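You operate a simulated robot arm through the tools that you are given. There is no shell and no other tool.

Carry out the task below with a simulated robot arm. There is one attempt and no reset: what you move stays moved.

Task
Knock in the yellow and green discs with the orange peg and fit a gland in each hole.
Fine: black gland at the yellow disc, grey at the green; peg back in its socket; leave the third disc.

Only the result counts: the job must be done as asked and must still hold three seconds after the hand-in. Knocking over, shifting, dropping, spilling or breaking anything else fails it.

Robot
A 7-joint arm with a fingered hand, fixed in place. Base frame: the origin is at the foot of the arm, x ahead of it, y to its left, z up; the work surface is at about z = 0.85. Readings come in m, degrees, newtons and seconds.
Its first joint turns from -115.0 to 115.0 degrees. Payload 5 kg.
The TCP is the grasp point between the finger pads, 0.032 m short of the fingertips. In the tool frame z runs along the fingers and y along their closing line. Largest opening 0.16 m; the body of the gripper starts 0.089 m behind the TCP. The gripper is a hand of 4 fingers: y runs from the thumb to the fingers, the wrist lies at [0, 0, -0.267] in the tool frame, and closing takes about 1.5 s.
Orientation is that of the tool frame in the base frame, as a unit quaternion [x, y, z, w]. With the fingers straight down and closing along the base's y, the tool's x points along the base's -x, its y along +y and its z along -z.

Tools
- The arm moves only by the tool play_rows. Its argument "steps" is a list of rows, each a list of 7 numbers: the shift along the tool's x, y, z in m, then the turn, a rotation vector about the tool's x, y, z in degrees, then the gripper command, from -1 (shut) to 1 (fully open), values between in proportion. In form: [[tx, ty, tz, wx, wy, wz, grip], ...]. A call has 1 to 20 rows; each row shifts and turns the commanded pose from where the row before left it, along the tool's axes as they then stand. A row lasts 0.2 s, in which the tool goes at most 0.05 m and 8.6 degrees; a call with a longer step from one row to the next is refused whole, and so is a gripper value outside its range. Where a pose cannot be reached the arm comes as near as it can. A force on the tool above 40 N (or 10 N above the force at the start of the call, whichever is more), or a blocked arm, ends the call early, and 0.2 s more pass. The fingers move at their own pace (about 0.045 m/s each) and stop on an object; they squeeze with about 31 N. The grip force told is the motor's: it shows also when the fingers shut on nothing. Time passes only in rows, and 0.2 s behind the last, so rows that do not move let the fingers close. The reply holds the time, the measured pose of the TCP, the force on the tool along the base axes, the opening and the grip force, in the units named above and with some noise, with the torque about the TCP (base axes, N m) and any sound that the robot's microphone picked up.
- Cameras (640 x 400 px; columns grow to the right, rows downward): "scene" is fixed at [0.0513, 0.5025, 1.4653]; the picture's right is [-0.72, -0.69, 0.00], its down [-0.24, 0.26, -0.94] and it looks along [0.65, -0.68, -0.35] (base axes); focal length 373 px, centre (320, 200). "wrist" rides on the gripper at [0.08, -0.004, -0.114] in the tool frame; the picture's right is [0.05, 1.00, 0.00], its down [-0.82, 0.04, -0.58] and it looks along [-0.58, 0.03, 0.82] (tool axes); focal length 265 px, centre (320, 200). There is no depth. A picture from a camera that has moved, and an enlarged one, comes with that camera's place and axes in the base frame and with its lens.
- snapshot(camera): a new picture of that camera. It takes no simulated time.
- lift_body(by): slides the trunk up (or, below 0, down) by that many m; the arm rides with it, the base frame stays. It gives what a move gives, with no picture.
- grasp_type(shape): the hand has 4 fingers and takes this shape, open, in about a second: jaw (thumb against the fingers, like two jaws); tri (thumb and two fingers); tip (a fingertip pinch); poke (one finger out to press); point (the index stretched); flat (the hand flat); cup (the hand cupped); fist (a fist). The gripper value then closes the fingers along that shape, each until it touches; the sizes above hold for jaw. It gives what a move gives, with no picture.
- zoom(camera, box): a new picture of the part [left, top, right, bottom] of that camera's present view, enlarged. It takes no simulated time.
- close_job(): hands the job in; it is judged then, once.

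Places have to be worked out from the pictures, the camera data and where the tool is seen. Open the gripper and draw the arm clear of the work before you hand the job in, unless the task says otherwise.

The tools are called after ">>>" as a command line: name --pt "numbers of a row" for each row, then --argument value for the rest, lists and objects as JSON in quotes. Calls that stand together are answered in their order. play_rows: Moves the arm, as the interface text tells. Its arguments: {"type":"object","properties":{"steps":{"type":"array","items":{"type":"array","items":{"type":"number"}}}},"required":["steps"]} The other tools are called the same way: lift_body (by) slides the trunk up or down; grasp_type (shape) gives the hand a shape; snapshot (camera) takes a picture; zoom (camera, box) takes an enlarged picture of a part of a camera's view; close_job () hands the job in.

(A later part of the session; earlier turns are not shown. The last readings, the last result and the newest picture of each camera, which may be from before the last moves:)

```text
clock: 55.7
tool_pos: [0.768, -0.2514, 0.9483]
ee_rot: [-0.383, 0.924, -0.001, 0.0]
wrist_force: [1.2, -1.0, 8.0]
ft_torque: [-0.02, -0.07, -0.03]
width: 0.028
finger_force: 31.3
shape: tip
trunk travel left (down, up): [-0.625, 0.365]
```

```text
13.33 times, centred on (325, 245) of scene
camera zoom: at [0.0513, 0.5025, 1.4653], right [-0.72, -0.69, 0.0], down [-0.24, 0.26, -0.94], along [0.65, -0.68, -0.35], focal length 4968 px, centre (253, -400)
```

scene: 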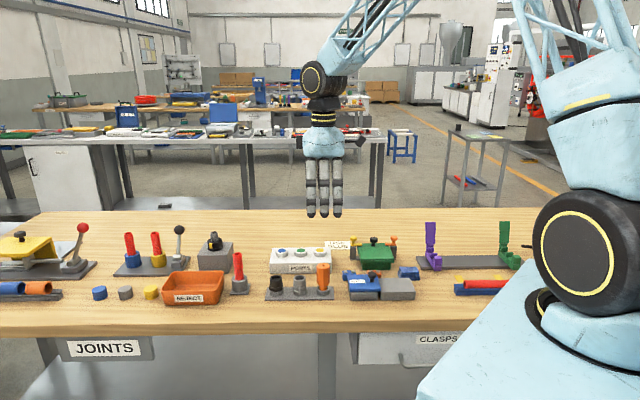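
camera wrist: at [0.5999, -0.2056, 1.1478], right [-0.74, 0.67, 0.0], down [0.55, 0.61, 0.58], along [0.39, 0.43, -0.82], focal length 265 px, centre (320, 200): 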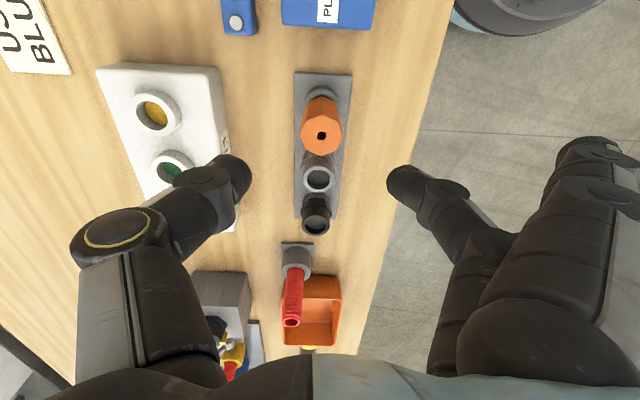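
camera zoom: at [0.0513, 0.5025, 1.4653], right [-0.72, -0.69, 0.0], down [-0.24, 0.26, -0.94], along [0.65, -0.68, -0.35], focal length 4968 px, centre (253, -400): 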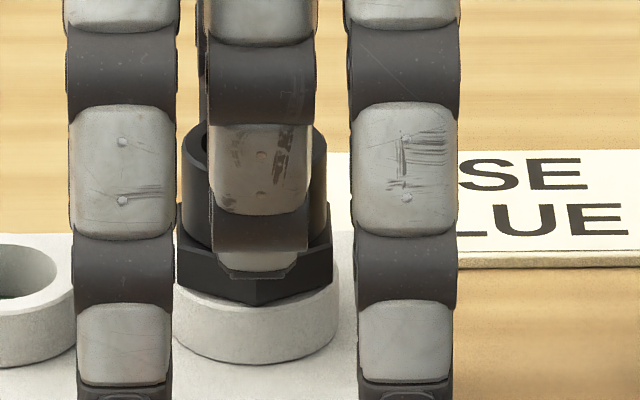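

The hex is meeting the rim at 8 N. I press on to about 25–35 N to make sure it seats or snaps home.

>>> play_rows --pt "0 0 0.002 0 0 0 -1" --pt "0 0 0 0 0 0 -1"

>>> play_rows --pt "0 0 0.0015 0 0 0 -1" --pt "0 0 0 0 0 0 -1"

>>> zoom --camera "scene" --box '[305, 230, 345, 260]'

>>> zoom --camera "wrist" --box '[240, 80, 400, 240]'

```text
clock: 56.3
tool_pos: [0.767, -0.2516, 0.9478]
ee_rot: [-0.382, 0.924, -0.002, 0.001]
wrist_force: [3.5, -1.5, 23.1]
ft_torque: [-0.01, -0.14, 0.05]
width: 0.0291
finger_force: 31.4
shape: tip
trunk travel left (down, up): [-0.625, 0.365]
```

```text
clock: 56.9
tool_pos: [0.767, -0.2519, 0.9462]
ee_rot: [-0.383, 0.924, -0.001, 0.001]
wrist_force: [5.7, -2.3, 34.9]
ft_torque: [-0.11, -0.17, 0.02]
width: 0.0307
finger_force: 30.7
shape: tip
trunk travel left (down, up): [-0.625, 0.365]
```

```text
13.33 times, centred on (325, 245) of scene
camera zoom: at [0.0513, 0.5025, 1.4653], right [-0.72, -0.69, 0.0], down [-0.24, 0.26, -0.94], along [0.65, -0.68, -0.35], focal length 4968 px, centre (253, -400)
```

zoom: 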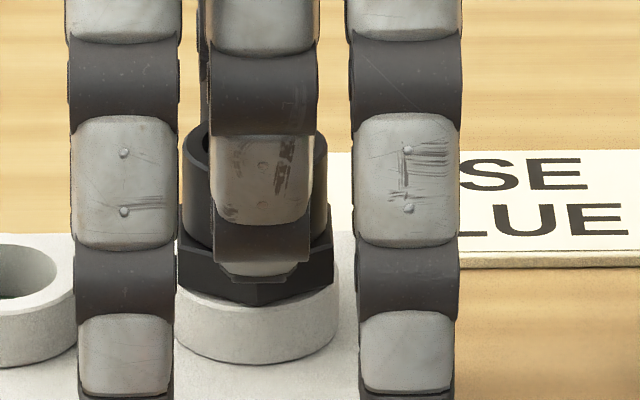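

```text
2.50 times, centred on (320, 160) of wrist
camera zoom: at [0.7109, -0.3103, 1.0607], right [-0.74, 0.67, 0.0], down [0.54, 0.61, 0.58], along [0.39, 0.43, -0.82], focal length 664 px, centre (320, 300)
```

zoom: 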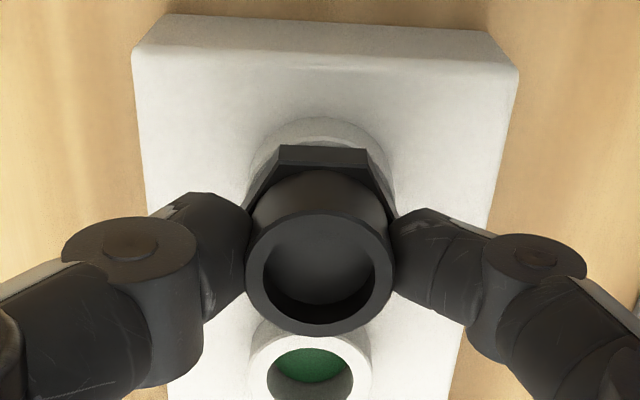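

The gland is stopped flush on the rim and stands upright. I unload, open slowly and check.

>>> play_rows --pt "0 0 -0.002 0 0 0 -1" --pt "0 0 -0.003 0 0 0 -1" --pt "0 0 0 0 0 0 -0.6" --pt "0 0 0 0 0 0 -0.5" --pt "0 0 0 0 0 0 -0.3" --pt "0 0 0 0 0 0 -0.1" --pt "0 0 0 0 0 0 0"

>>> zoom --camera "scene" --box '[305, 230, 345, 260]'

>>> zoom --camera "wrist" --box '[240, 80, 400, 240]'

```text
clock: 58.5
tool_pos: [0.7674, -0.2512, 0.9477]
ee_rot: [-0.383, 0.924, 0.0, 0.0]
wrist_force: [0.3, 0.6, -1.6]
ft_torque: [-0.05, 0.01, 0.01]
width: 0.0792
finger_force: 0.1
shape: tip
trunk travel left (down, up): [-0.625, 0.365]
```

```text
13.33 times, centred on (325, 245) of scene
camera zoom: at [0.0513, 0.5025, 1.4653], right [-0.72, -0.69, 0.0], down [-0.24, 0.26, -0.94], along [0.65, -0.68, -0.35], focal length 4968 px, centre (253, -400)
```

zoom: 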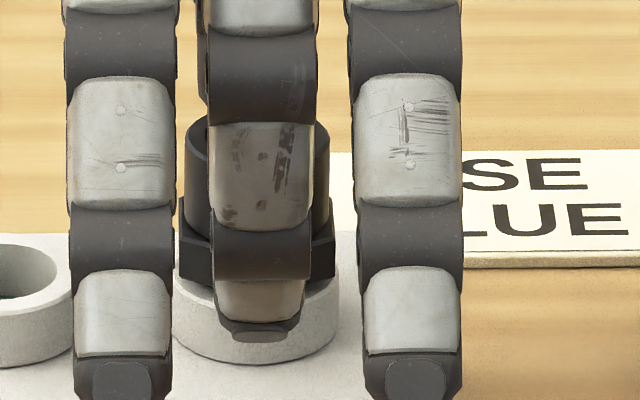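

```text
2.50 times, centred on (320, 160) of wrist
camera zoom: at [0.7123, -0.3108, 1.0627], right [-0.74, 0.67, 0.0], down [0.55, 0.61, 0.58], along [0.39, 0.43, -0.82], focal length 664 px, centre (320, 300)
```

zoom: 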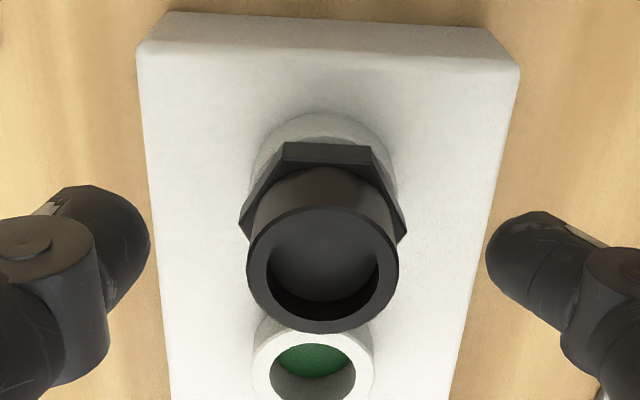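

On unloading, the gland may have been drawn up a millimetre. I rise straight up clear of it and look.

>>> play_rows --pt "0 0 -0.03 0 0 0 0" --pt "0 0 -0.035 0 0 0 0" --pt "0 0 0 0 0 0 0"

>>> zoom --camera "scene" --box '[305, 230, 345, 260]'

>>> zoom --camera "wrist" --box '[240, 80, 400, 240]'

```text
clock: 59.3
tool_pos: [0.7688, -0.2529, 1.0142]
ee_rot: [-0.383, 0.924, -0.001, 0.0]
wrist_force: [-0.1, -0.4, 0.9]
ft_torque: [0.0, 0.01, -0.01]
width: 0.0791
finger_force: 0.1
shape: tip
trunk travel left (down, up): [-0.625, 0.365]
```

```text
13.33 times, centred on (325, 245) of scene
camera zoom: at [0.0513, 0.5025, 1.4653], right [-0.72, -0.69, 0.0], down [-0.24, 0.26, -0.94], along [0.65, -0.68, -0.35], focal length 4968 px, centre (253, -400)
```

zoom: 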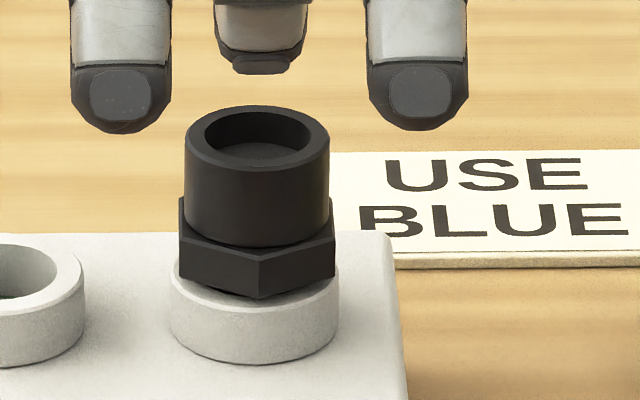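

```text
2.50 times, centred on (320, 160) of wrist
camera zoom: at [0.7125, -0.3115, 1.1293], right [-0.74, 0.67, 0.0], down [0.55, 0.61, 0.58], along [0.39, 0.43, -0.82], focal length 664 px, centre (320, 300)
```

zoom: 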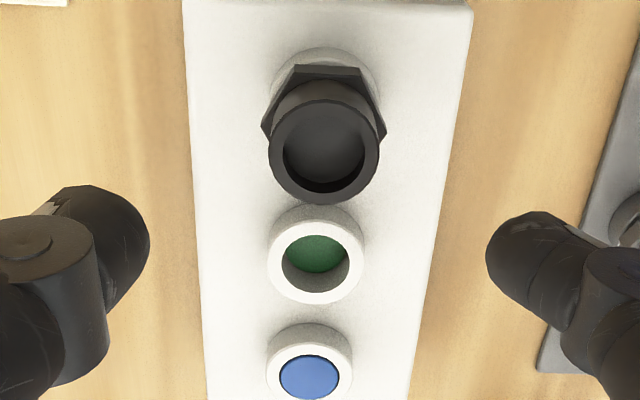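

The black gland stands upright in the hole but about 1–1.5 mm proud. I close the fingertips and tap it down from above so it is fully seated.

>>> play_rows --pt "0.001 0.0012 0 0 0 0 -0.5" --pt "0 0 0 0 0 0 -1" --pt "0 0 0 0 0 0 -1" --pt "0 0 0 0 0 0 -1" --pt "0 0 0 0 0 0 -1" --pt "0 0 0 0 0 0 -1" --pt "0 0 0.02 0 0 0 -1" --pt "0 0 0.01 0 0 0 -1" --pt "0 0 0 0 0 0 -1"

>>> zoom --camera "scene" --box '[295, 215, 355, 260]'

>>> zoom --camera "wrist" --box '[240, 80, 400, 240]'

```text
clock: 61.3
tool_pos: [0.766, -0.2535, 0.984]
ee_rot: [-0.383, 0.924, 0.0, -0.001]
wrist_force: [-0.1, 0.5, -0.3]
ft_torque: [-0.01, 0.0, 0.02]
width: 0.0
finger_force: 31.3
shape: tip
trunk travel left (down, up): [-0.625, 0.365]
```

```text
8.89 times, centred on (325, 238) of scene
camera zoom: at [0.0513, 0.5025, 1.4653], right [-0.72, -0.69, 0.0], down [-0.24, 0.26, -0.94], along [0.65, -0.68, -0.35], focal length 3312 px, centre (276, -133)
```

zoom: 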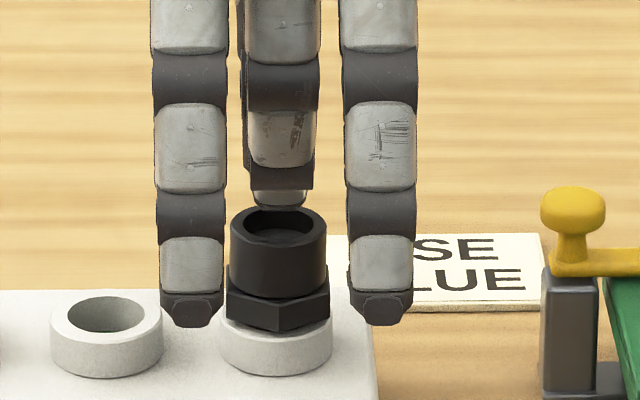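

```text
2.50 times, centred on (320, 160) of wrist
camera zoom: at [0.7112, -0.3113, 1.0979], right [-0.74, 0.67, 0.0], down [0.55, 0.61, 0.58], along [0.39, 0.43, -0.82], focal length 664 px, centre (320, 300)
```

zoom: 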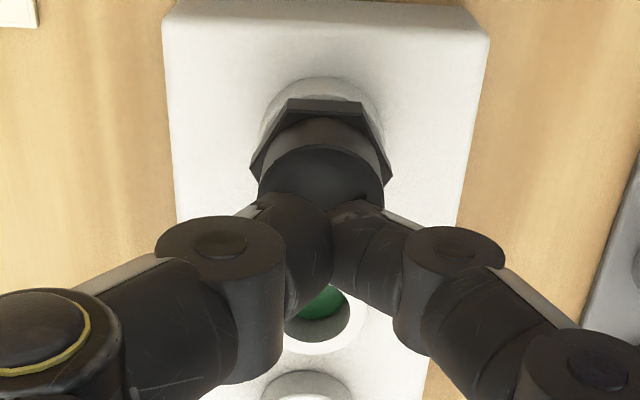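

The closed tips are centred over the gland, so I press down until force builds.

>>> play_rows --pt "0 0 0.008 0 0 0 -1" --pt "0 0 0.003 0 0 0 -1" --pt "0 0 0.002 0 0 0 -1" --pt "0 0 0 0 0 0 -1"

>>> play_rows --pt "0 0 0.002 0 0 0 -1" --pt "0 0 0 0 0 0 -1"

>>> play_rows --pt "0 0 0.002 0 0 0 -1" --pt "0 0 0 0 0 0 -1"

>>> zoom --camera "scene" --box '[305, 230, 345, 260]'

```text
clock: 62.3
tool_pos: [0.7666, -0.2503, 0.9719]
ee_rot: [-0.383, 0.924, -0.001, 0.002]
wrist_force: [1.1, 0.4, 19.2]
ft_torque: [-0.01, -0.06, -0.01]
width: 0.0
finger_force: 30.6
shape: tip
trunk travel left (down, up): [-0.625, 0.365]
```

```text
clock: 63.1
tool_pos: [0.7676, -0.2509, 0.9721]
ee_rot: [-0.383, 0.924, -0.002, 0.001]
wrist_force: [-3.6, 1.1, 18.8]
ft_torque: [0.03, 0.23, -0.02]
width: 0.0
finger_force: 31.2
shape: tip
trunk travel left (down, up): [-0.625, 0.365]
stopped in row 2: the force on the tool passed its limit at 41 N (the readings are from after the stop); the commanded pose is now the measured one
```

```text
clock: 63.8
tool_pos: [0.7699, -0.2503, 0.972]
ee_rot: [-0.382, 0.924, -0.003, 0.003]
wrist_force: [-2.9, 0.4, 19.8]
ft_torque: [-0.03, 0.13, -0.01]
width: 0.0002
finger_force: 30.8
shape: tip
trunk travel left (down, up): [-0.625, 0.365]
stopped in row 2: the force on the tool passed its limit at 41 N (the readings are from after the stop); the commanded pose is now the measured one
```

```text
13.33 times, centred on (325, 245) of scene
camera zoom: at [0.0513, 0.5025, 1.4653], right [-0.72, -0.69, 0.0], down [-0.24, 0.26, -0.94], along [0.65, -0.68, -0.35], focal length 4968 px, centre (253, -400)
```

zoom: 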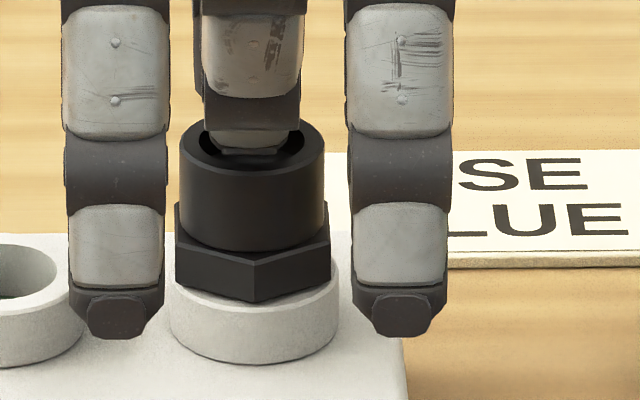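

It is pressed home at 41 N. I lift off and check that it stays down.

>>> play_rows --pt "0 0 -0.01 0 0 0 -1" --pt "0 0 -0.03 0 0 0 -1" --pt "0 0 -0.03 0 0 0 -0.5" --pt "0 0 0 0 0 0 0" --pt "0 0 0 0 0 0 0" --pt "0 0 0 0 0 0 0"

>>> zoom --camera "scene" --box '[305, 230, 345, 260]'

>>> zoom --camera "wrist" --box '[240, 80, 400, 240]'

```text
clock: 65.2
tool_pos: [0.7673, -0.2513, 1.0401]
ee_rot: [-0.382, 0.924, -0.002, 0.003]
wrist_force: [0.2, -0.1, -0.1]
ft_torque: [0.02, 0.03, 0.04]
width: 0.07
finger_force: 0.0
shape: tip
trunk travel left (down, up): [-0.625, 0.365]
```

```text
13.33 times, centred on (325, 245) of scene
camera zoom: at [0.0513, 0.5025, 1.4653], right [-0.72, -0.69, 0.0], down [-0.24, 0.26, -0.94], along [0.65, -0.68, -0.35], focal length 4968 px, centre (253, -400)
```

zoom: 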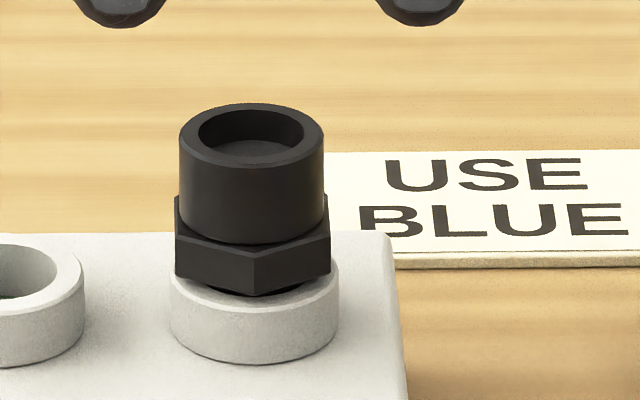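

```text
2.50 times, centred on (320, 160) of wrist
camera zoom: at [0.711, -0.3106, 1.1541], right [-0.74, 0.67, -0.01], down [0.54, 0.61, 0.58], along [0.39, 0.43, -0.81], focal length 664 px, centre (320, 300)
```

zoom: 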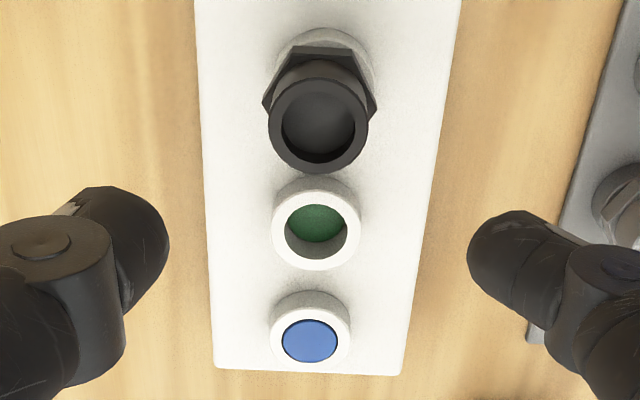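

The hex edge now looks slightly higher on one side. I zoom in hard on the base of the gland.

>>> zoom --camera "scene" --box '[315, 240, 335, 260]'

>>> zoom --camera "wrist" --box '[295, 85, 345, 155]'

```text
16.00 times, centred on (325, 250) of scene
camera zoom: at [0.0513, 0.5025, 1.4653], right [-0.72, -0.69, 0.0], down [-0.24, 0.26, -0.94], along [0.65, -0.68, -0.35], focal length 5962 px, centre (240, -600)
```

zoom: 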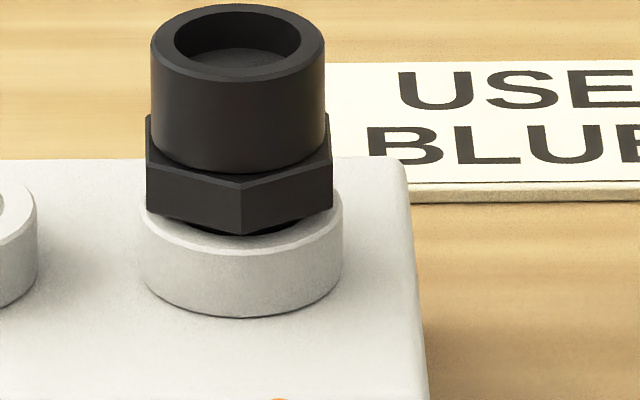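

```text
5.71 times, centred on (320, 120) of wrist
camera zoom: at [0.711, -0.3106, 1.1541], right [-0.74, 0.67, -0.01], down [0.54, 0.61, 0.58], along [0.39, 0.43, -0.81], focal length 1517 px, centre (320, 657)
```

zoom: 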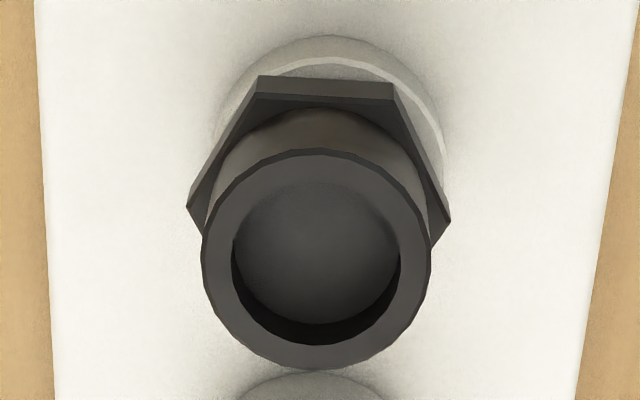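

The hex sits clearly a few mm above the rim. I compare with how the grey gland sits in its own socket, since the stub may be bottoming out there too.

>>> zoom --camera "scene" --box '[288, 268, 312, 302]'

>>> zoom --camera "scene" --box '[290, 235, 330, 265]'

```text
11.76 times, centred on (300, 285) of scene
camera zoom: at [0.0513, 0.5025, 1.4653], right [-0.72, -0.69, 0.0], down [-0.24, 0.26, -0.94], along [0.65, -0.68, -0.35], focal length 4384 px, centre (555, -800)
```

zoom: 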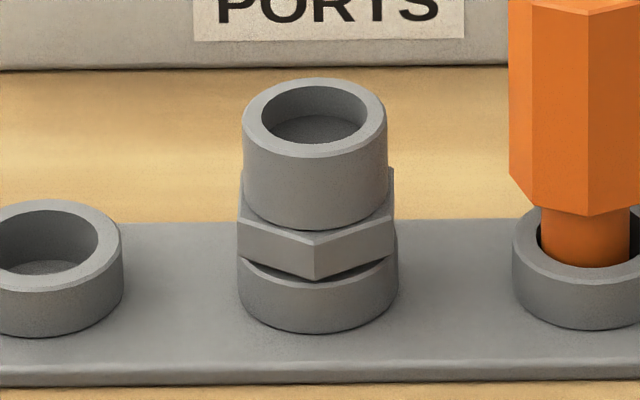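

```text
13.33 times, centred on (310, 250) of scene
camera zoom: at [0.0513, 0.5025, 1.4653], right [-0.72, -0.69, 0.0], down [-0.24, 0.26, -0.94], along [0.65, -0.68, -0.35], focal length 4968 px, centre (453, -467)
```

zoom: 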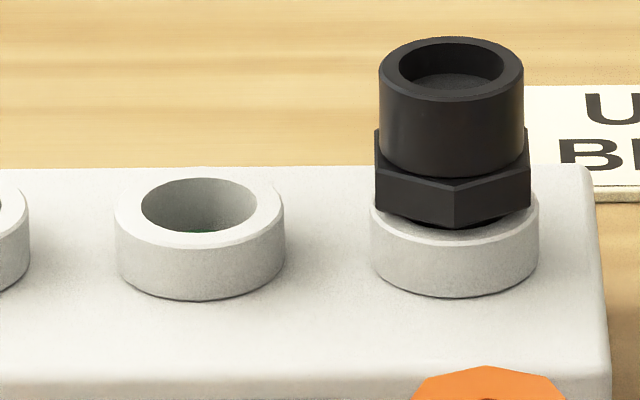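

Measurements now agree on why it sits proud. The stub is 16 mm long and the boss is 13 mm deep with a solid floor, which is where the discs also stopped. So the gland rests fully bottomed, and the 1 mm spring-back is only contact compliance. The black gland is in, so I go to the grey one.

>>> play_rows --pt "0 0 0 -0.3 0.2 0 0" --pt "-0.0155 0.0388 0 0 0 0 0" --pt "-0.0155 0.0388 0 0 0 0 0" --pt "-0.0155 0.0388 0 0 0 0 0" --pt "-0.0155 0.0388 0 0 0 0 0" --pt "0 0 0.04 0 0 0 0" --pt "0 0 0.035 0 0 0 0" --pt "0 0 0 0 0 0 0" --pt "0 0 0 0 0 0 0"

>>> zoom --camera "wrist" --box '[240, 80, 400, 240]'

>>> zoom --camera "scene" --box '[250, 220, 370, 310]'

```text
clock: 67.2
tool_pos: [0.7029, -0.0983, 0.963]
ee_rot: [-0.383, 0.924, 0.0, 0.001]
wrist_force: [0.6, -0.2, 0.5]
ft_torque: [0.01, -0.03, 0.01]
width: 0.0795
finger_force: 0.0
shape: tip
trunk travel left (down, up): [-0.625, 0.365]
```

```text
2.50 times, centred on (320, 160) of wrist
camera zoom: at [0.6472, -0.1569, 1.0785], right [-0.74, 0.67, 0.0], down [0.55, 0.61, 0.58], along [0.39, 0.43, -0.82], focal length 664 px, centre (320, 300)
```

zoom: 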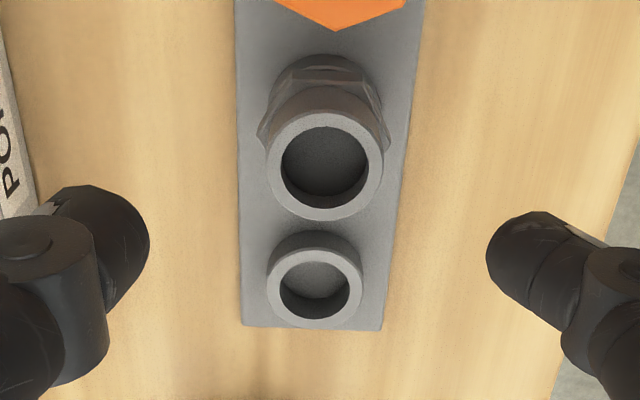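

```text
4.44 times, centred on (310, 265) of scene
camera zoom: at [0.0513, 0.5025, 1.4653], right [-0.72, -0.69, 0.0], down [-0.24, 0.26, -0.94], along [0.65, -0.68, -0.35], focal length 1656 px, centre (364, -89)
```

zoom: 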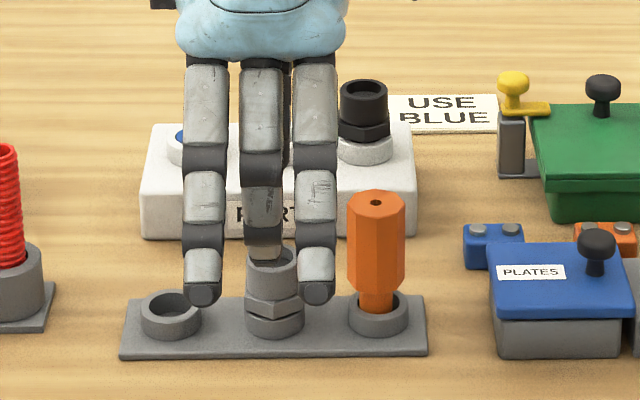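

Grey reads at about (0.698, -0.0985), i.e. +2.8 mm tool x and +1.4 mm tool y. I correct, lower between the fingers, and check.

>>> play_rows --pt "0.0027 0.0014 0 0 0 0 0" --pt "0 0 0.025 0 0 0 0" --pt "0 0 0.0235 0 0 0 -0.2" --pt "0 0 0 0 0 0 -0.4" --pt "0 0 0 0 0 0 -0.4"

>>> zoom --camera "wrist" --box '[240, 120, 400, 280]'

>>> zoom --camera "scene" --box '[250, 240, 370, 310]'

```text
clock: 68.4
tool_pos: [0.6984, -0.0975, 0.9159]
ee_rot: [-0.383, 0.924, 0.0, 0.0]
wrist_force: [0.1, -0.6, -0.4]
ft_torque: [-0.02, 0.01, 0.01]
width: 0.0488
finger_force: 0.1
shape: tip
trunk travel left (down, up): [-0.625, 0.365]
```

```text
2.50 times, centred on (320, 200) of wrist
camera zoom: at [0.6426, -0.1575, 1.0303], right [-0.74, 0.67, 0.0], down [0.55, 0.61, 0.58], along [0.39, 0.43, -0.82], focal length 664 px, centre (320, 200)
```

zoom: 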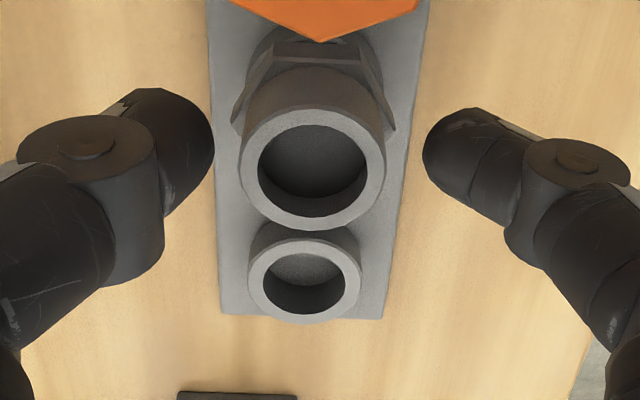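

```text
5.33 times, centred on (310, 275) of scene
camera zoom: at [0.0513, 0.5025, 1.4653], right [-0.72, -0.69, 0.0], down [-0.24, 0.26, -0.94], along [0.65, -0.68, -0.35], focal length 1987 px, centre (373, -200)
```

zoom: 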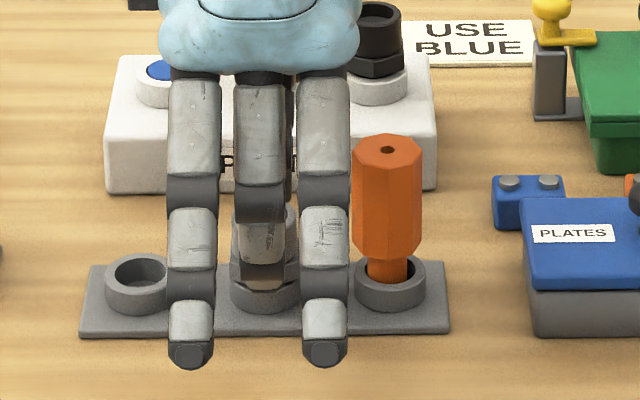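

The gland is 1.6 mm toward tool -y. I correct and close.

>>> play_rows --pt "-0.0004 -0.0016 0 0 0 0 -0.5" --pt "0 0 0 0 0 0 -0.6" --pt "0 0 0 0 0 0 -0.8" --pt "0 0 0 0 0 0 -1" --pt "0 0 0 0 0 0 -1" --pt "0 0 0 0 0 0 -1"

>>> zoom --camera "wrist" --box '[240, 120, 400, 280]'

```text
clock: 69.8
tool_pos: [0.7002, -0.0991, 0.916]
ee_rot: [-0.383, 0.924, 0.0, 0.0]
wrist_force: [0.5, 0.9, -0.9]
ft_torque: [-0.02, -0.04, 0.03]
width: 0.028
finger_force: 30.3
shape: tip
trunk travel left (down, up): [-0.625, 0.365]
```

```text
2.50 times, centred on (320, 200) of wrist
camera zoom: at [0.6447, -0.1587, 1.0303], right [-0.74, 0.67, 0.0], down [0.55, 0.61, 0.58], along [0.39, 0.43, -0.82], focal length 664 px, centre (320, 200)
```

zoom: 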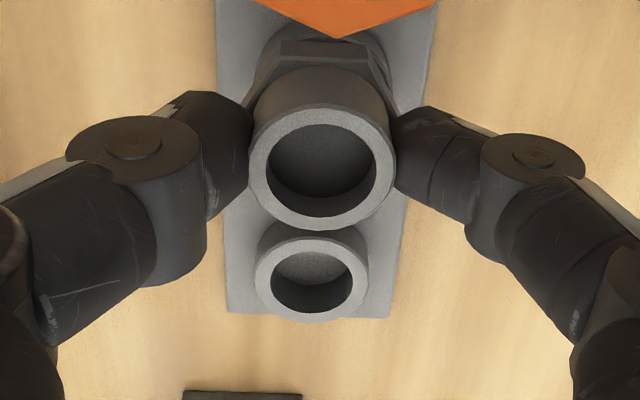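

The grey gland is held just like the black one was. I lift out vertically and go up to hover height.

>>> play_rows --pt "0 0 -0.005 0 0 0 -1" --pt "0 0 -0.01 0 0 0 -1" --pt "0 0 -0.03 0 0 0 -1" --pt "0 0 -0.045 0 0 0 -1" --pt "0 0 -0.045 0 0 0 -1" --pt "0 0 0 0 0 0 -1"

>>> zoom --camera "scene" --box '[250, 190, 370, 310]'

>>> zoom --camera "wrist" --box '[240, 80, 400, 240]'

```text
clock: 71.2
tool_pos: [0.6998, -0.099, 1.051]
ee_rot: [-0.383, 0.924, 0.0, 0.0]
wrist_force: [-0.4, 0.1, -1.1]
ft_torque: [0.0, 0.0, 0.0]
width: 0.0283
finger_force: 30.9
shape: tip
trunk travel left (down, up): [-0.625, 0.365]
```

```text
3.33 times, centred on (310, 250) of scene
camera zoom: at [0.0513, 0.5025, 1.4653], right [-0.72, -0.69, 0.0], down [-0.24, 0.26, -0.94], along [0.65, -0.68, -0.35], focal length 1242 px, centre (353, 33)
```

zoom: 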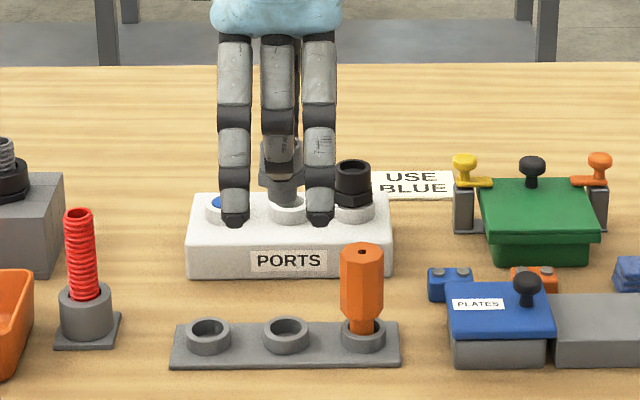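

```text
2.50 times, centred on (320, 160) of wrist
camera zoom: at [0.6442, -0.1577, 1.1659], right [-0.74, 0.67, 0.0], down [0.55, 0.61, 0.58], along [0.39, 0.43, -0.82], focal length 664 px, centre (320, 300)
```

zoom: 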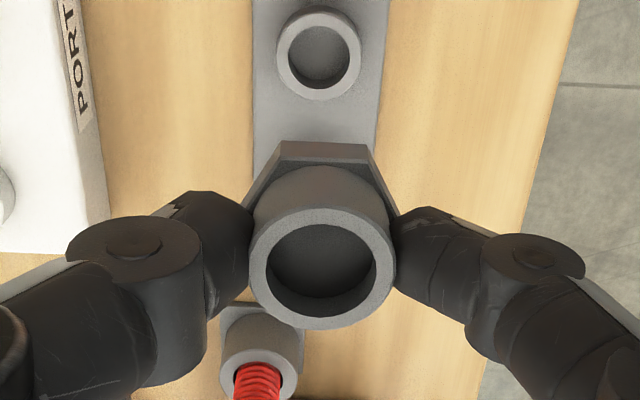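

Now I move across to above the green hole at (0.808, -0.209). The stub bottom at z≈0.99 is clear of the black gland (0.94).

>>> play_rows --pt "0.0011 -0.0391 0 0 0 0 -1" --pt "0 -0.0391 0 0 0 0 -1" --pt "0 -0.0392 0 0 0 0 -1" --pt "0 -0.0392 0 0 0 0 -1" --pt "0 0 0 0 0 0 -1" --pt "0 0 0 0 0 0 -1"

>>> zoom --camera "wrist" --box '[240, 60, 400, 160]'

>>> zoom --camera "scene" --box '[270, 190, 350, 270]'

```text
clock: 72.6
tool_pos: [0.811, -0.2114, 1.0514]
ee_rot: [-0.382, 0.924, 0.0, 0.0]
wrist_force: [0.2, 0.0, -0.3]
ft_torque: [0.01, -0.02, 0.0]
width: 0.028
finger_force: 30.8
shape: tip
trunk travel left (down, up): [-0.625, 0.365]
```

```text
4.00 times, centred on (320, 110) of wrist
camera zoom: at [0.756, -0.2699, 1.1664], right [-0.74, 0.67, 0.0], down [0.55, 0.61, 0.58], along [0.39, 0.43, -0.82], focal length 1062 px, centre (320, 560)
```

zoom: 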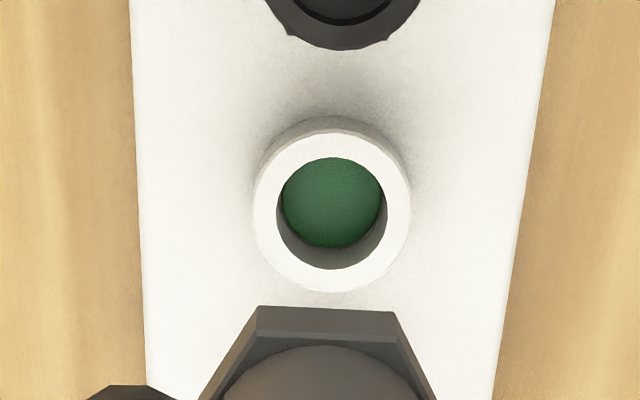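

```text
5.00 times, centred on (310, 230) of scene
camera zoom: at [0.0513, 0.5025, 1.4653], right [-0.72, -0.69, 0.0], down [-0.24, 0.26, -0.94], along [0.65, -0.68, -0.35], focal length 1863 px, centre (370, 50)
```

zoom: 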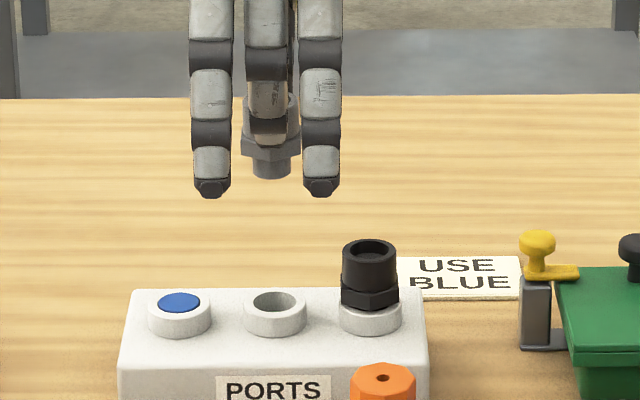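

The hole is 2.3 mm toward tool +y, and the sideways alignment is already right. I correct and lower close to the rim.

>>> play_rows --pt "-0.0002 0.0023 0 0 0 0 -1" --pt "0 0 0.04 0 0 0 -1" --pt "0 0 0.038 0 0 0 -1" --pt "0 0 0.004 0 0 0 -1" --pt "0 0 0 0 0 0 -1" --pt "0 0 0 0 0 0 -1"

>>> zoom --camera "wrist" --box '[290, 100, 350, 150]'

>>> zoom --camera "scene" --box '[288, 230, 328, 260]'

```text
clock: 74.0
tool_pos: [0.8089, -0.209, 0.9688]
ee_rot: [-0.383, 0.924, 0.0, -0.001]
wrist_force: [1.0, 0.5, -0.6]
ft_torque: [0.0, -0.03, 0.01]
width: 0.0282
finger_force: 31.0
shape: tip
trunk travel left (down, up): [-0.625, 0.365]
```

```text
8.00 times, centred on (320, 125) of wrist
camera zoom: at [0.7541, -0.2685, 1.0835], right [-0.74, 0.67, 0.0], down [0.55, 0.61, 0.58], along [0.39, 0.43, -0.82], focal length 2123 px, centre (320, 800)
```

zoom: 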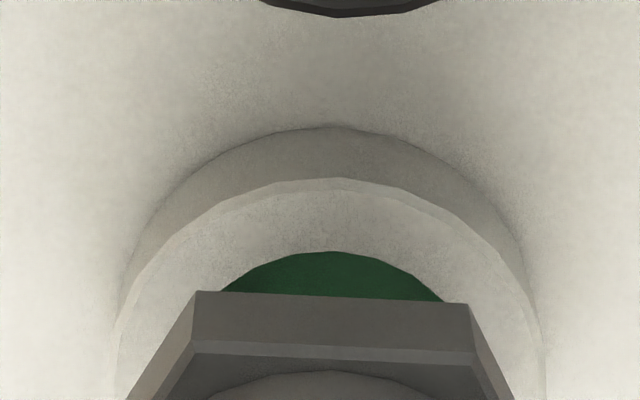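

```text
13.33 times, centred on (308, 245) of scene
camera zoom: at [0.0513, 0.5025, 1.4653], right [-0.72, -0.69, 0.0], down [-0.24, 0.26, -0.94], along [0.65, -0.68, -0.35], focal length 4968 px, centre (480, -400)
```

zoom: 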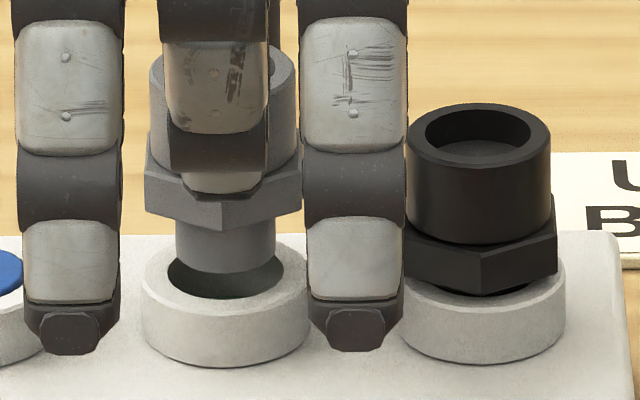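

Both views show good alignment. I nudge 0.4 mm and descend in small steps.

>>> play_rows --pt "0 0.0004 0.003 0 0 0 -1" --pt "0 0 0.003 0 0 0 -1" --pt "0 0 0.002 0 0 0 -1" --pt "0 0 0 0 0 0 -1"

>>> zoom --camera "scene" --box '[288, 230, 328, 260]'

>>> play_rows --pt "0 0 0.002 0 0 0 -1" --pt "0 0 0 0 0 0 -1"

```text
clock: 75.0
tool_pos: [0.8091, -0.21, 0.9611]
ee_rot: [-0.383, 0.924, 0.0, 0.0]
wrist_force: [-0.2, 0.7, 0.3]
ft_torque: [0.04, 0.03, 0.01]
width: 0.028
finger_force: 31.2
shape: tip
trunk travel left (down, up): [-0.625, 0.365]
```

```text
13.33 times, centred on (308, 245) of scene
camera zoom: at [0.0513, 0.5025, 1.4653], right [-0.72, -0.69, 0.0], down [-0.24, 0.26, -0.94], along [0.65, -0.68, -0.35], focal length 4968 px, centre (480, -400)
```

zoom: 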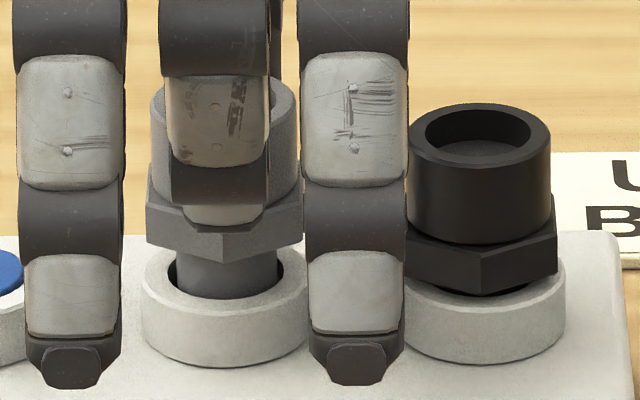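

```text
clock: 75.6
tool_pos: [0.8095, -0.2095, 0.9587]
ee_rot: [-0.383, 0.924, 0.0, 0.0]
wrist_force: [-0.1, -0.1, -0.2]
ft_torque: [-0.01, 0.04, 0.01]
width: 0.0282
finger_force: 31.1
shape: tip
trunk travel left (down, up): [-0.625, 0.365]
```

It is entering freely. I continue to light contact with the floor.

>>> play_rows --pt "0 0 0.002 0 0 0 -1" --pt "0 0 0.002 0 0 0 -1" --pt "0 0 0.002 0 0 0 -1" --pt "0 0 0 0 0 0 -1"

>>> play_rows --pt "0 0 0.0015 0 0 0 -1" --pt "0 0 0 0 0 0 -1"

>>> play_rows --pt "0 0 0.0015 0 0 0 -1" --pt "0 0 0 0 0 0 -1"

>>> zoom --camera "scene" --box '[288, 230, 328, 260]'

```text
clock: 76.6
tool_pos: [0.8101, -0.2083, 0.9541]
ee_rot: [-0.383, 0.924, -0.001, -0.001]
wrist_force: [-0.5, -0.1, -1.1]
ft_torque: [0.03, 0.02, 0.0]
width: 0.0277
finger_force: 31.0
shape: tip
trunk travel left (down, up): [-0.625, 0.365]
```

```text
clock: 77.2
tool_pos: [0.8099, -0.2092, 0.9512]
ee_rot: [-0.382, 0.924, 0.0, 0.0]
wrist_force: [-0.6, -0.2, 0.4]
ft_torque: [-0.05, 0.02, 0.03]
width: 0.0278
finger_force: 31.3
shape: tip
trunk travel left (down, up): [-0.625, 0.365]
```

```text
clock: 77.8
tool_pos: [0.8093, -0.2084, 0.9499]
ee_rot: [-0.382, 0.924, -0.001, 0.0]
wrist_force: [-0.2, 0.0, 1.8]
ft_torque: [-0.01, -0.02, -0.03]
width: 0.0281
finger_force: 31.2
shape: tip
trunk travel left (down, up): [-0.625, 0.365]
```

```text
13.33 times, centred on (308, 245) of scene
camera zoom: at [0.0513, 0.5025, 1.4653], right [-0.72, -0.69, 0.0], down [-0.24, 0.26, -0.94], along [0.65, -0.68, -0.35], focal length 4968 px, centre (480, -400)
```

zoom: 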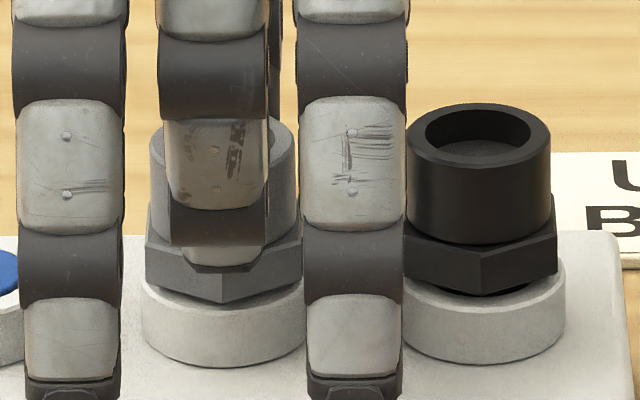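

Light contact starts here. The grey hex is already lower than the black one, so the black gland must have been dragged up by my fingertips. I press grey down firmly and will release without lifting.

>>> play_rows --pt "0 0 0.0015 0 0 0 -1" --pt "0 0 0 0 0 0 -1"

>>> play_rows --pt "0 0 0.0015 0 0 0 -1" --pt "0 0 0 0 0 0 -1"

>>> play_rows --pt "0 0 0.0015 0 0 0 -1" --pt "0 0 0 0 0 0 -1"

>>> zoom --camera "scene" --box '[288, 230, 328, 260]'

```text
clock: 78.4
tool_pos: [0.8096, -0.2082, 0.9489]
ee_rot: [-0.383, 0.924, -0.001, 0.001]
wrist_force: [-0.1, -0.3, 5.7]
ft_torque: [0.01, 0.02, 0.02]
width: 0.0278
finger_force: 31.0
shape: tip
trunk travel left (down, up): [-0.625, 0.365]
```

```text
clock: 79.0
tool_pos: [0.8095, -0.21, 0.9486]
ee_rot: [-0.383, 0.924, -0.002, 0.0]
wrist_force: [2.9, -1.9, 14.1]
ft_torque: [-0.06, -0.04, -0.02]
width: 0.0284
finger_force: 31.3
shape: tip
trunk travel left (down, up): [-0.625, 0.365]
```

```text
clock: 79.6
tool_pos: [0.809, -0.2092, 0.9479]
ee_rot: [-0.383, 0.924, -0.001, 0.001]
wrist_force: [3.0, -1.0, 23.7]
ft_torque: [-0.03, 0.0, -0.01]
width: 0.0291
finger_force: 30.6
shape: tip
trunk travel left (down, up): [-0.625, 0.365]
```

```text
13.33 times, centred on (308, 245) of scene
camera zoom: at [0.0513, 0.5025, 1.4653], right [-0.72, -0.69, 0.0], down [-0.24, 0.26, -0.94], along [0.65, -0.68, -0.35], focal length 4968 px, centre (480, -400)
```

zoom: 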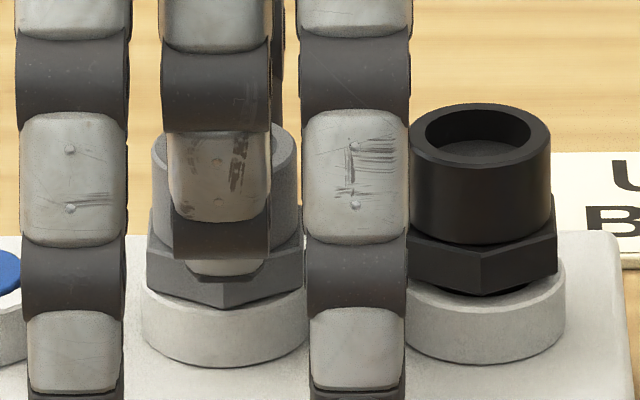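

Grey is down at 24 N. I ease most of the load off, stopping short of any lift, and open in place.

>>> play_rows --pt "0 0 -0.0015 0 0 0 -1" --pt "0 0 -0.001 0 0 0 -1" --pt "0 0 0 0 0 0 -0.6" --pt "0 0 0 0 0 0 -0.55" --pt "0 0 0 0 0 0 -0.5" --pt "0 0 0 0 0 0 -0.3" --pt "0 0 0 0 0 0 -0.1" --pt "0 0 0 0 0 0 0"

>>> zoom --camera "scene" --box '[288, 230, 328, 260]'

>>> play_rows --pt "0 0 -0.03 0 0 0 0" --pt "0 0 -0.04 0 0 0 0" --pt "0 0 0 0 0 0 0"

>>> zoom --camera "scene" --box '[288, 230, 328, 260]'

>>> zoom --camera "wrist" --box '[240, 60, 400, 220]'

```text
clock: 81.4
tool_pos: [0.8091, -0.2083, 0.9473]
ee_rot: [-0.382, 0.924, 0.0, 0.0]
wrist_force: [-0.1, 0.2, 0.8]
ft_torque: [0.01, 0.01, 0.01]
width: 0.079
finger_force: 0.0
shape: tip
trunk travel left (down, up): [-0.625, 0.365]
```

```text
13.33 times, centred on (308, 245) of scene
camera zoom: at [0.0513, 0.5025, 1.4653], right [-0.72, -0.69, 0.0], down [-0.24, 0.26, -0.94], along [0.65, -0.68, -0.35], focal length 4968 px, centre (480, -400)
```

zoom: 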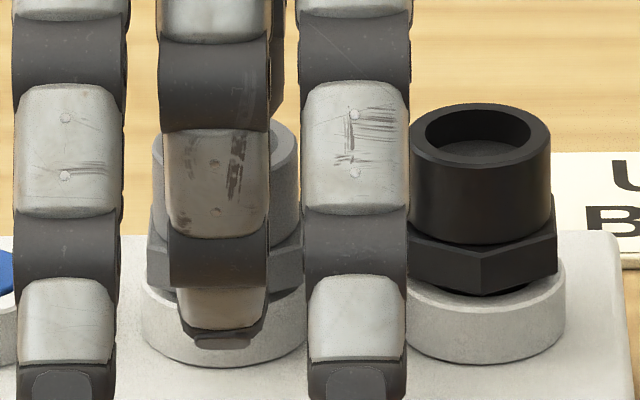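

```text
clock: 82.2
tool_pos: [0.8094, -0.2103, 1.0185]
ee_rot: [-0.383, 0.924, 0.0, 0.0]
wrist_force: [-0.2, -0.3, -0.9]
ft_torque: [0.0, -0.04, -0.01]
width: 0.0795
finger_force: 0.0
shape: tip
trunk travel left (down, up): [-0.625, 0.365]
```

```text
13.33 times, centred on (308, 245) of scene
camera zoom: at [0.0513, 0.5025, 1.4653], right [-0.72, -0.69, 0.0], down [-0.24, 0.26, -0.94], along [0.65, -0.68, -0.35], focal length 4968 px, centre (480, -400)
```

zoom: 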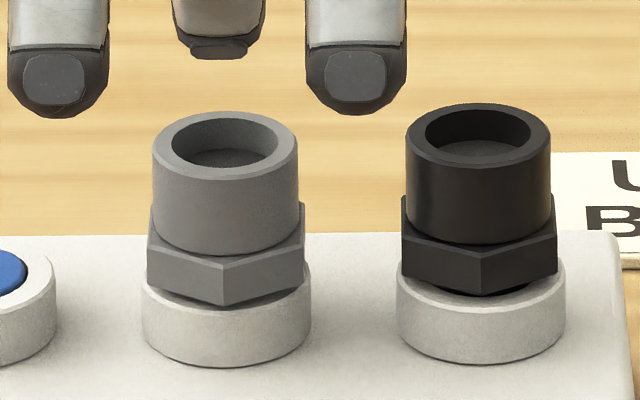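

```text
2.50 times, centred on (320, 140) of wrist
camera zoom: at [0.7537, -0.2692, 1.1339], right [-0.74, 0.67, 0.0], down [0.55, 0.61, 0.58], along [0.39, 0.43, -0.82], focal length 664 px, centre (320, 350)
```

zoom: 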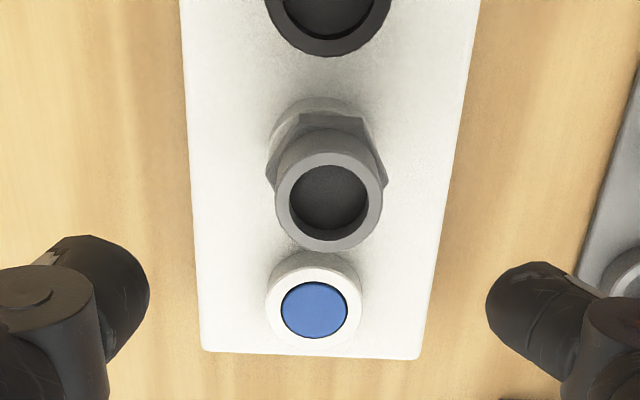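

Grey now rests low and upright. Black is about 1.5–2.5 mm higher and off-centre, so I regrip it, press and release in place the same way. First I move above it.

>>> play_rows --pt "0.029 -0.0005 0 0 0 0 0" --pt "0.0288 -0.0004 0 0 0 0 0" --pt "0 0 0.015 0 0 0 0" --pt "0 0 0 0 0 0 0" --pt "0 0 0 0 0 0 0"

>>> zoom --camera "wrist" --box '[240, 80, 400, 240]'

```text
clock: 83.4
tool_pos: [0.7696, -0.2487, 1.0029]
ee_rot: [-0.383, 0.924, 0.001, 0.0]
wrist_force: [-1.2, 1.0, 0.4]
ft_torque: [0.0, -0.01, 0.01]
width: 0.0789
finger_force: 0.1
shape: tip
trunk travel left (down, up): [-0.625, 0.365]
```

```text
2.50 times, centred on (320, 160) of wrist
camera zoom: at [0.7136, -0.3092, 1.1182], right [-0.74, 0.67, 0.0], down [0.55, 0.61, 0.58], along [0.39, 0.43, -0.82], focal length 664 px, centre (320, 300)
```

zoom: 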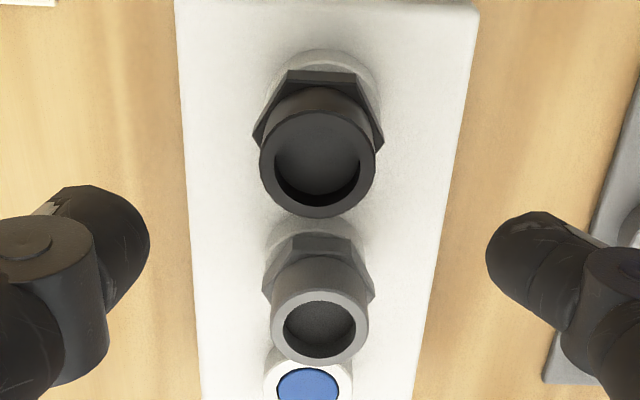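

The gland is within 1 mm of the axis. I lower straddling it and close.

>>> play_rows --pt "0.0006 -0.0007 0.02 0 0 0 0" --pt "0 0 0.032 0 0 0 0" --pt "0 0 0 0 0 0 -0.3" --pt "0 0 0 0 0 0 -0.4"

>>> zoom --camera "wrist" --box '[240, 120, 400, 280]'

>>> zoom --camera "scene" --box '[300, 225, 350, 265]'

```text
clock: 84.4
tool_pos: [0.7709, -0.2515, 0.9509]
ee_rot: [-0.382, 0.924, 0.0, 0.0]
wrist_force: [-0.6, 0.2, 0.4]
ft_torque: [0.0, -0.04, 0.0]
width: 0.0486
finger_force: 0.0
shape: tip
trunk travel left (down, up): [-0.625, 0.365]
```

```text
2.50 times, centred on (320, 200) of wrist
camera zoom: at [0.7154, -0.3109, 1.0652], right [-0.74, 0.67, 0.0], down [0.55, 0.61, 0.58], along [0.39, 0.43, -0.82], focal length 664 px, centre (320, 200)
```

zoom: 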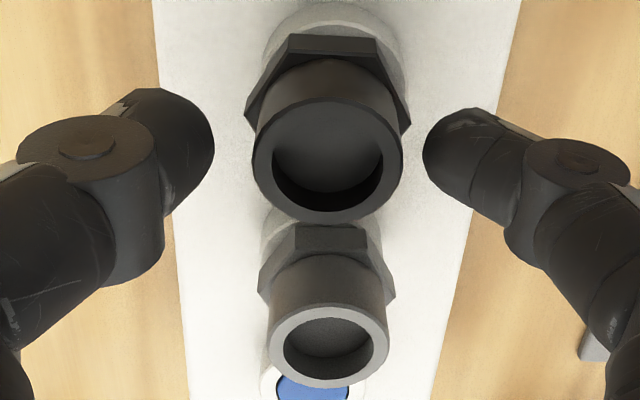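

```text
10.00 times, centred on (325, 245) of scene
camera zoom: at [0.0513, 0.5025, 1.4653], right [-0.72, -0.69, 0.0], down [-0.24, 0.26, -0.94], along [0.65, -0.68, -0.35], focal length 3726 px, centre (270, -250)
```

zoom: 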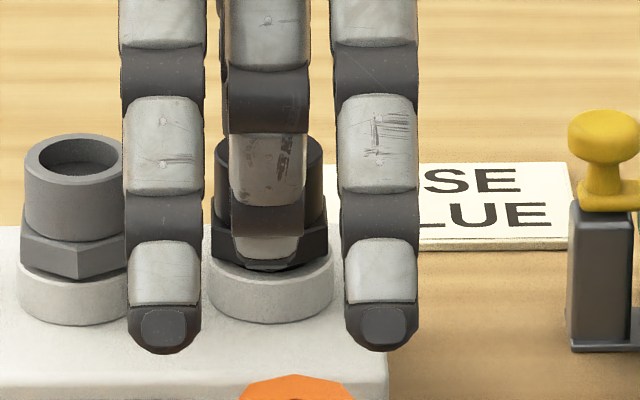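

I centre on the gland (+1.5 mm tool x and y), then close fully.

>>> play_rows --pt "0.0012 0.0016 0 0 0 0 -0.5" --pt "0 0 0 0 0 0 -0.6" --pt "0 0 0 0 0 0 -0.8" --pt "0 0 0 0 0 0 -1" --pt "0 0 0 0 0 0 -1" --pt "0 0 0 0 0 0 -1"

>>> zoom --camera "wrist" --box '[240, 120, 400, 280]'

>>> zoom --camera "scene" --box '[300, 225, 350, 265]'

```text
clock: 85.8
tool_pos: [0.7688, -0.2506, 0.9502]
ee_rot: [-0.382, 0.924, 0.0, 0.0]
wrist_force: [0.1, 0.8, 0.1]
ft_torque: [-0.01, 0.0, 0.05]
width: 0.0279
finger_force: 31.3
shape: tip
trunk travel left (down, up): [-0.625, 0.365]
```

```text
2.50 times, centred on (320, 200) of wrist
camera zoom: at [0.7129, -0.3107, 1.0655], right [-0.74, 0.67, 0.0], down [0.55, 0.61, 0.58], along [0.39, 0.43, -0.82], focal length 664 px, centre (320, 200)
```

zoom: 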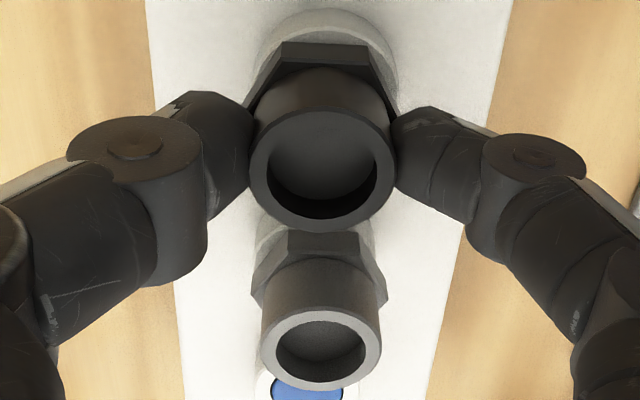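

```text
10.00 times, centred on (325, 245) of scene
camera zoom: at [0.0513, 0.5025, 1.4653], right [-0.72, -0.69, 0.0], down [-0.24, 0.26, -0.94], along [0.65, -0.68, -0.35], focal length 3726 px, centre (270, -250)
```

zoom: 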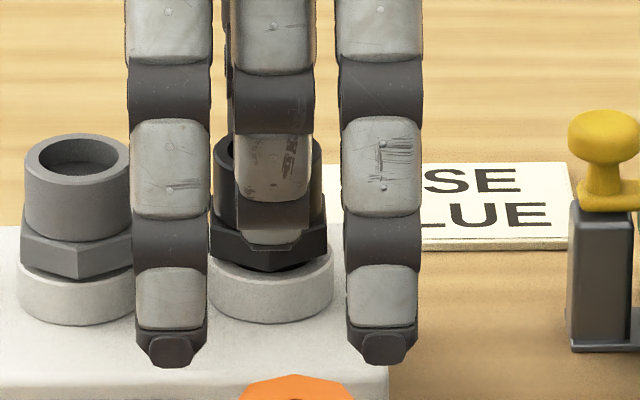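

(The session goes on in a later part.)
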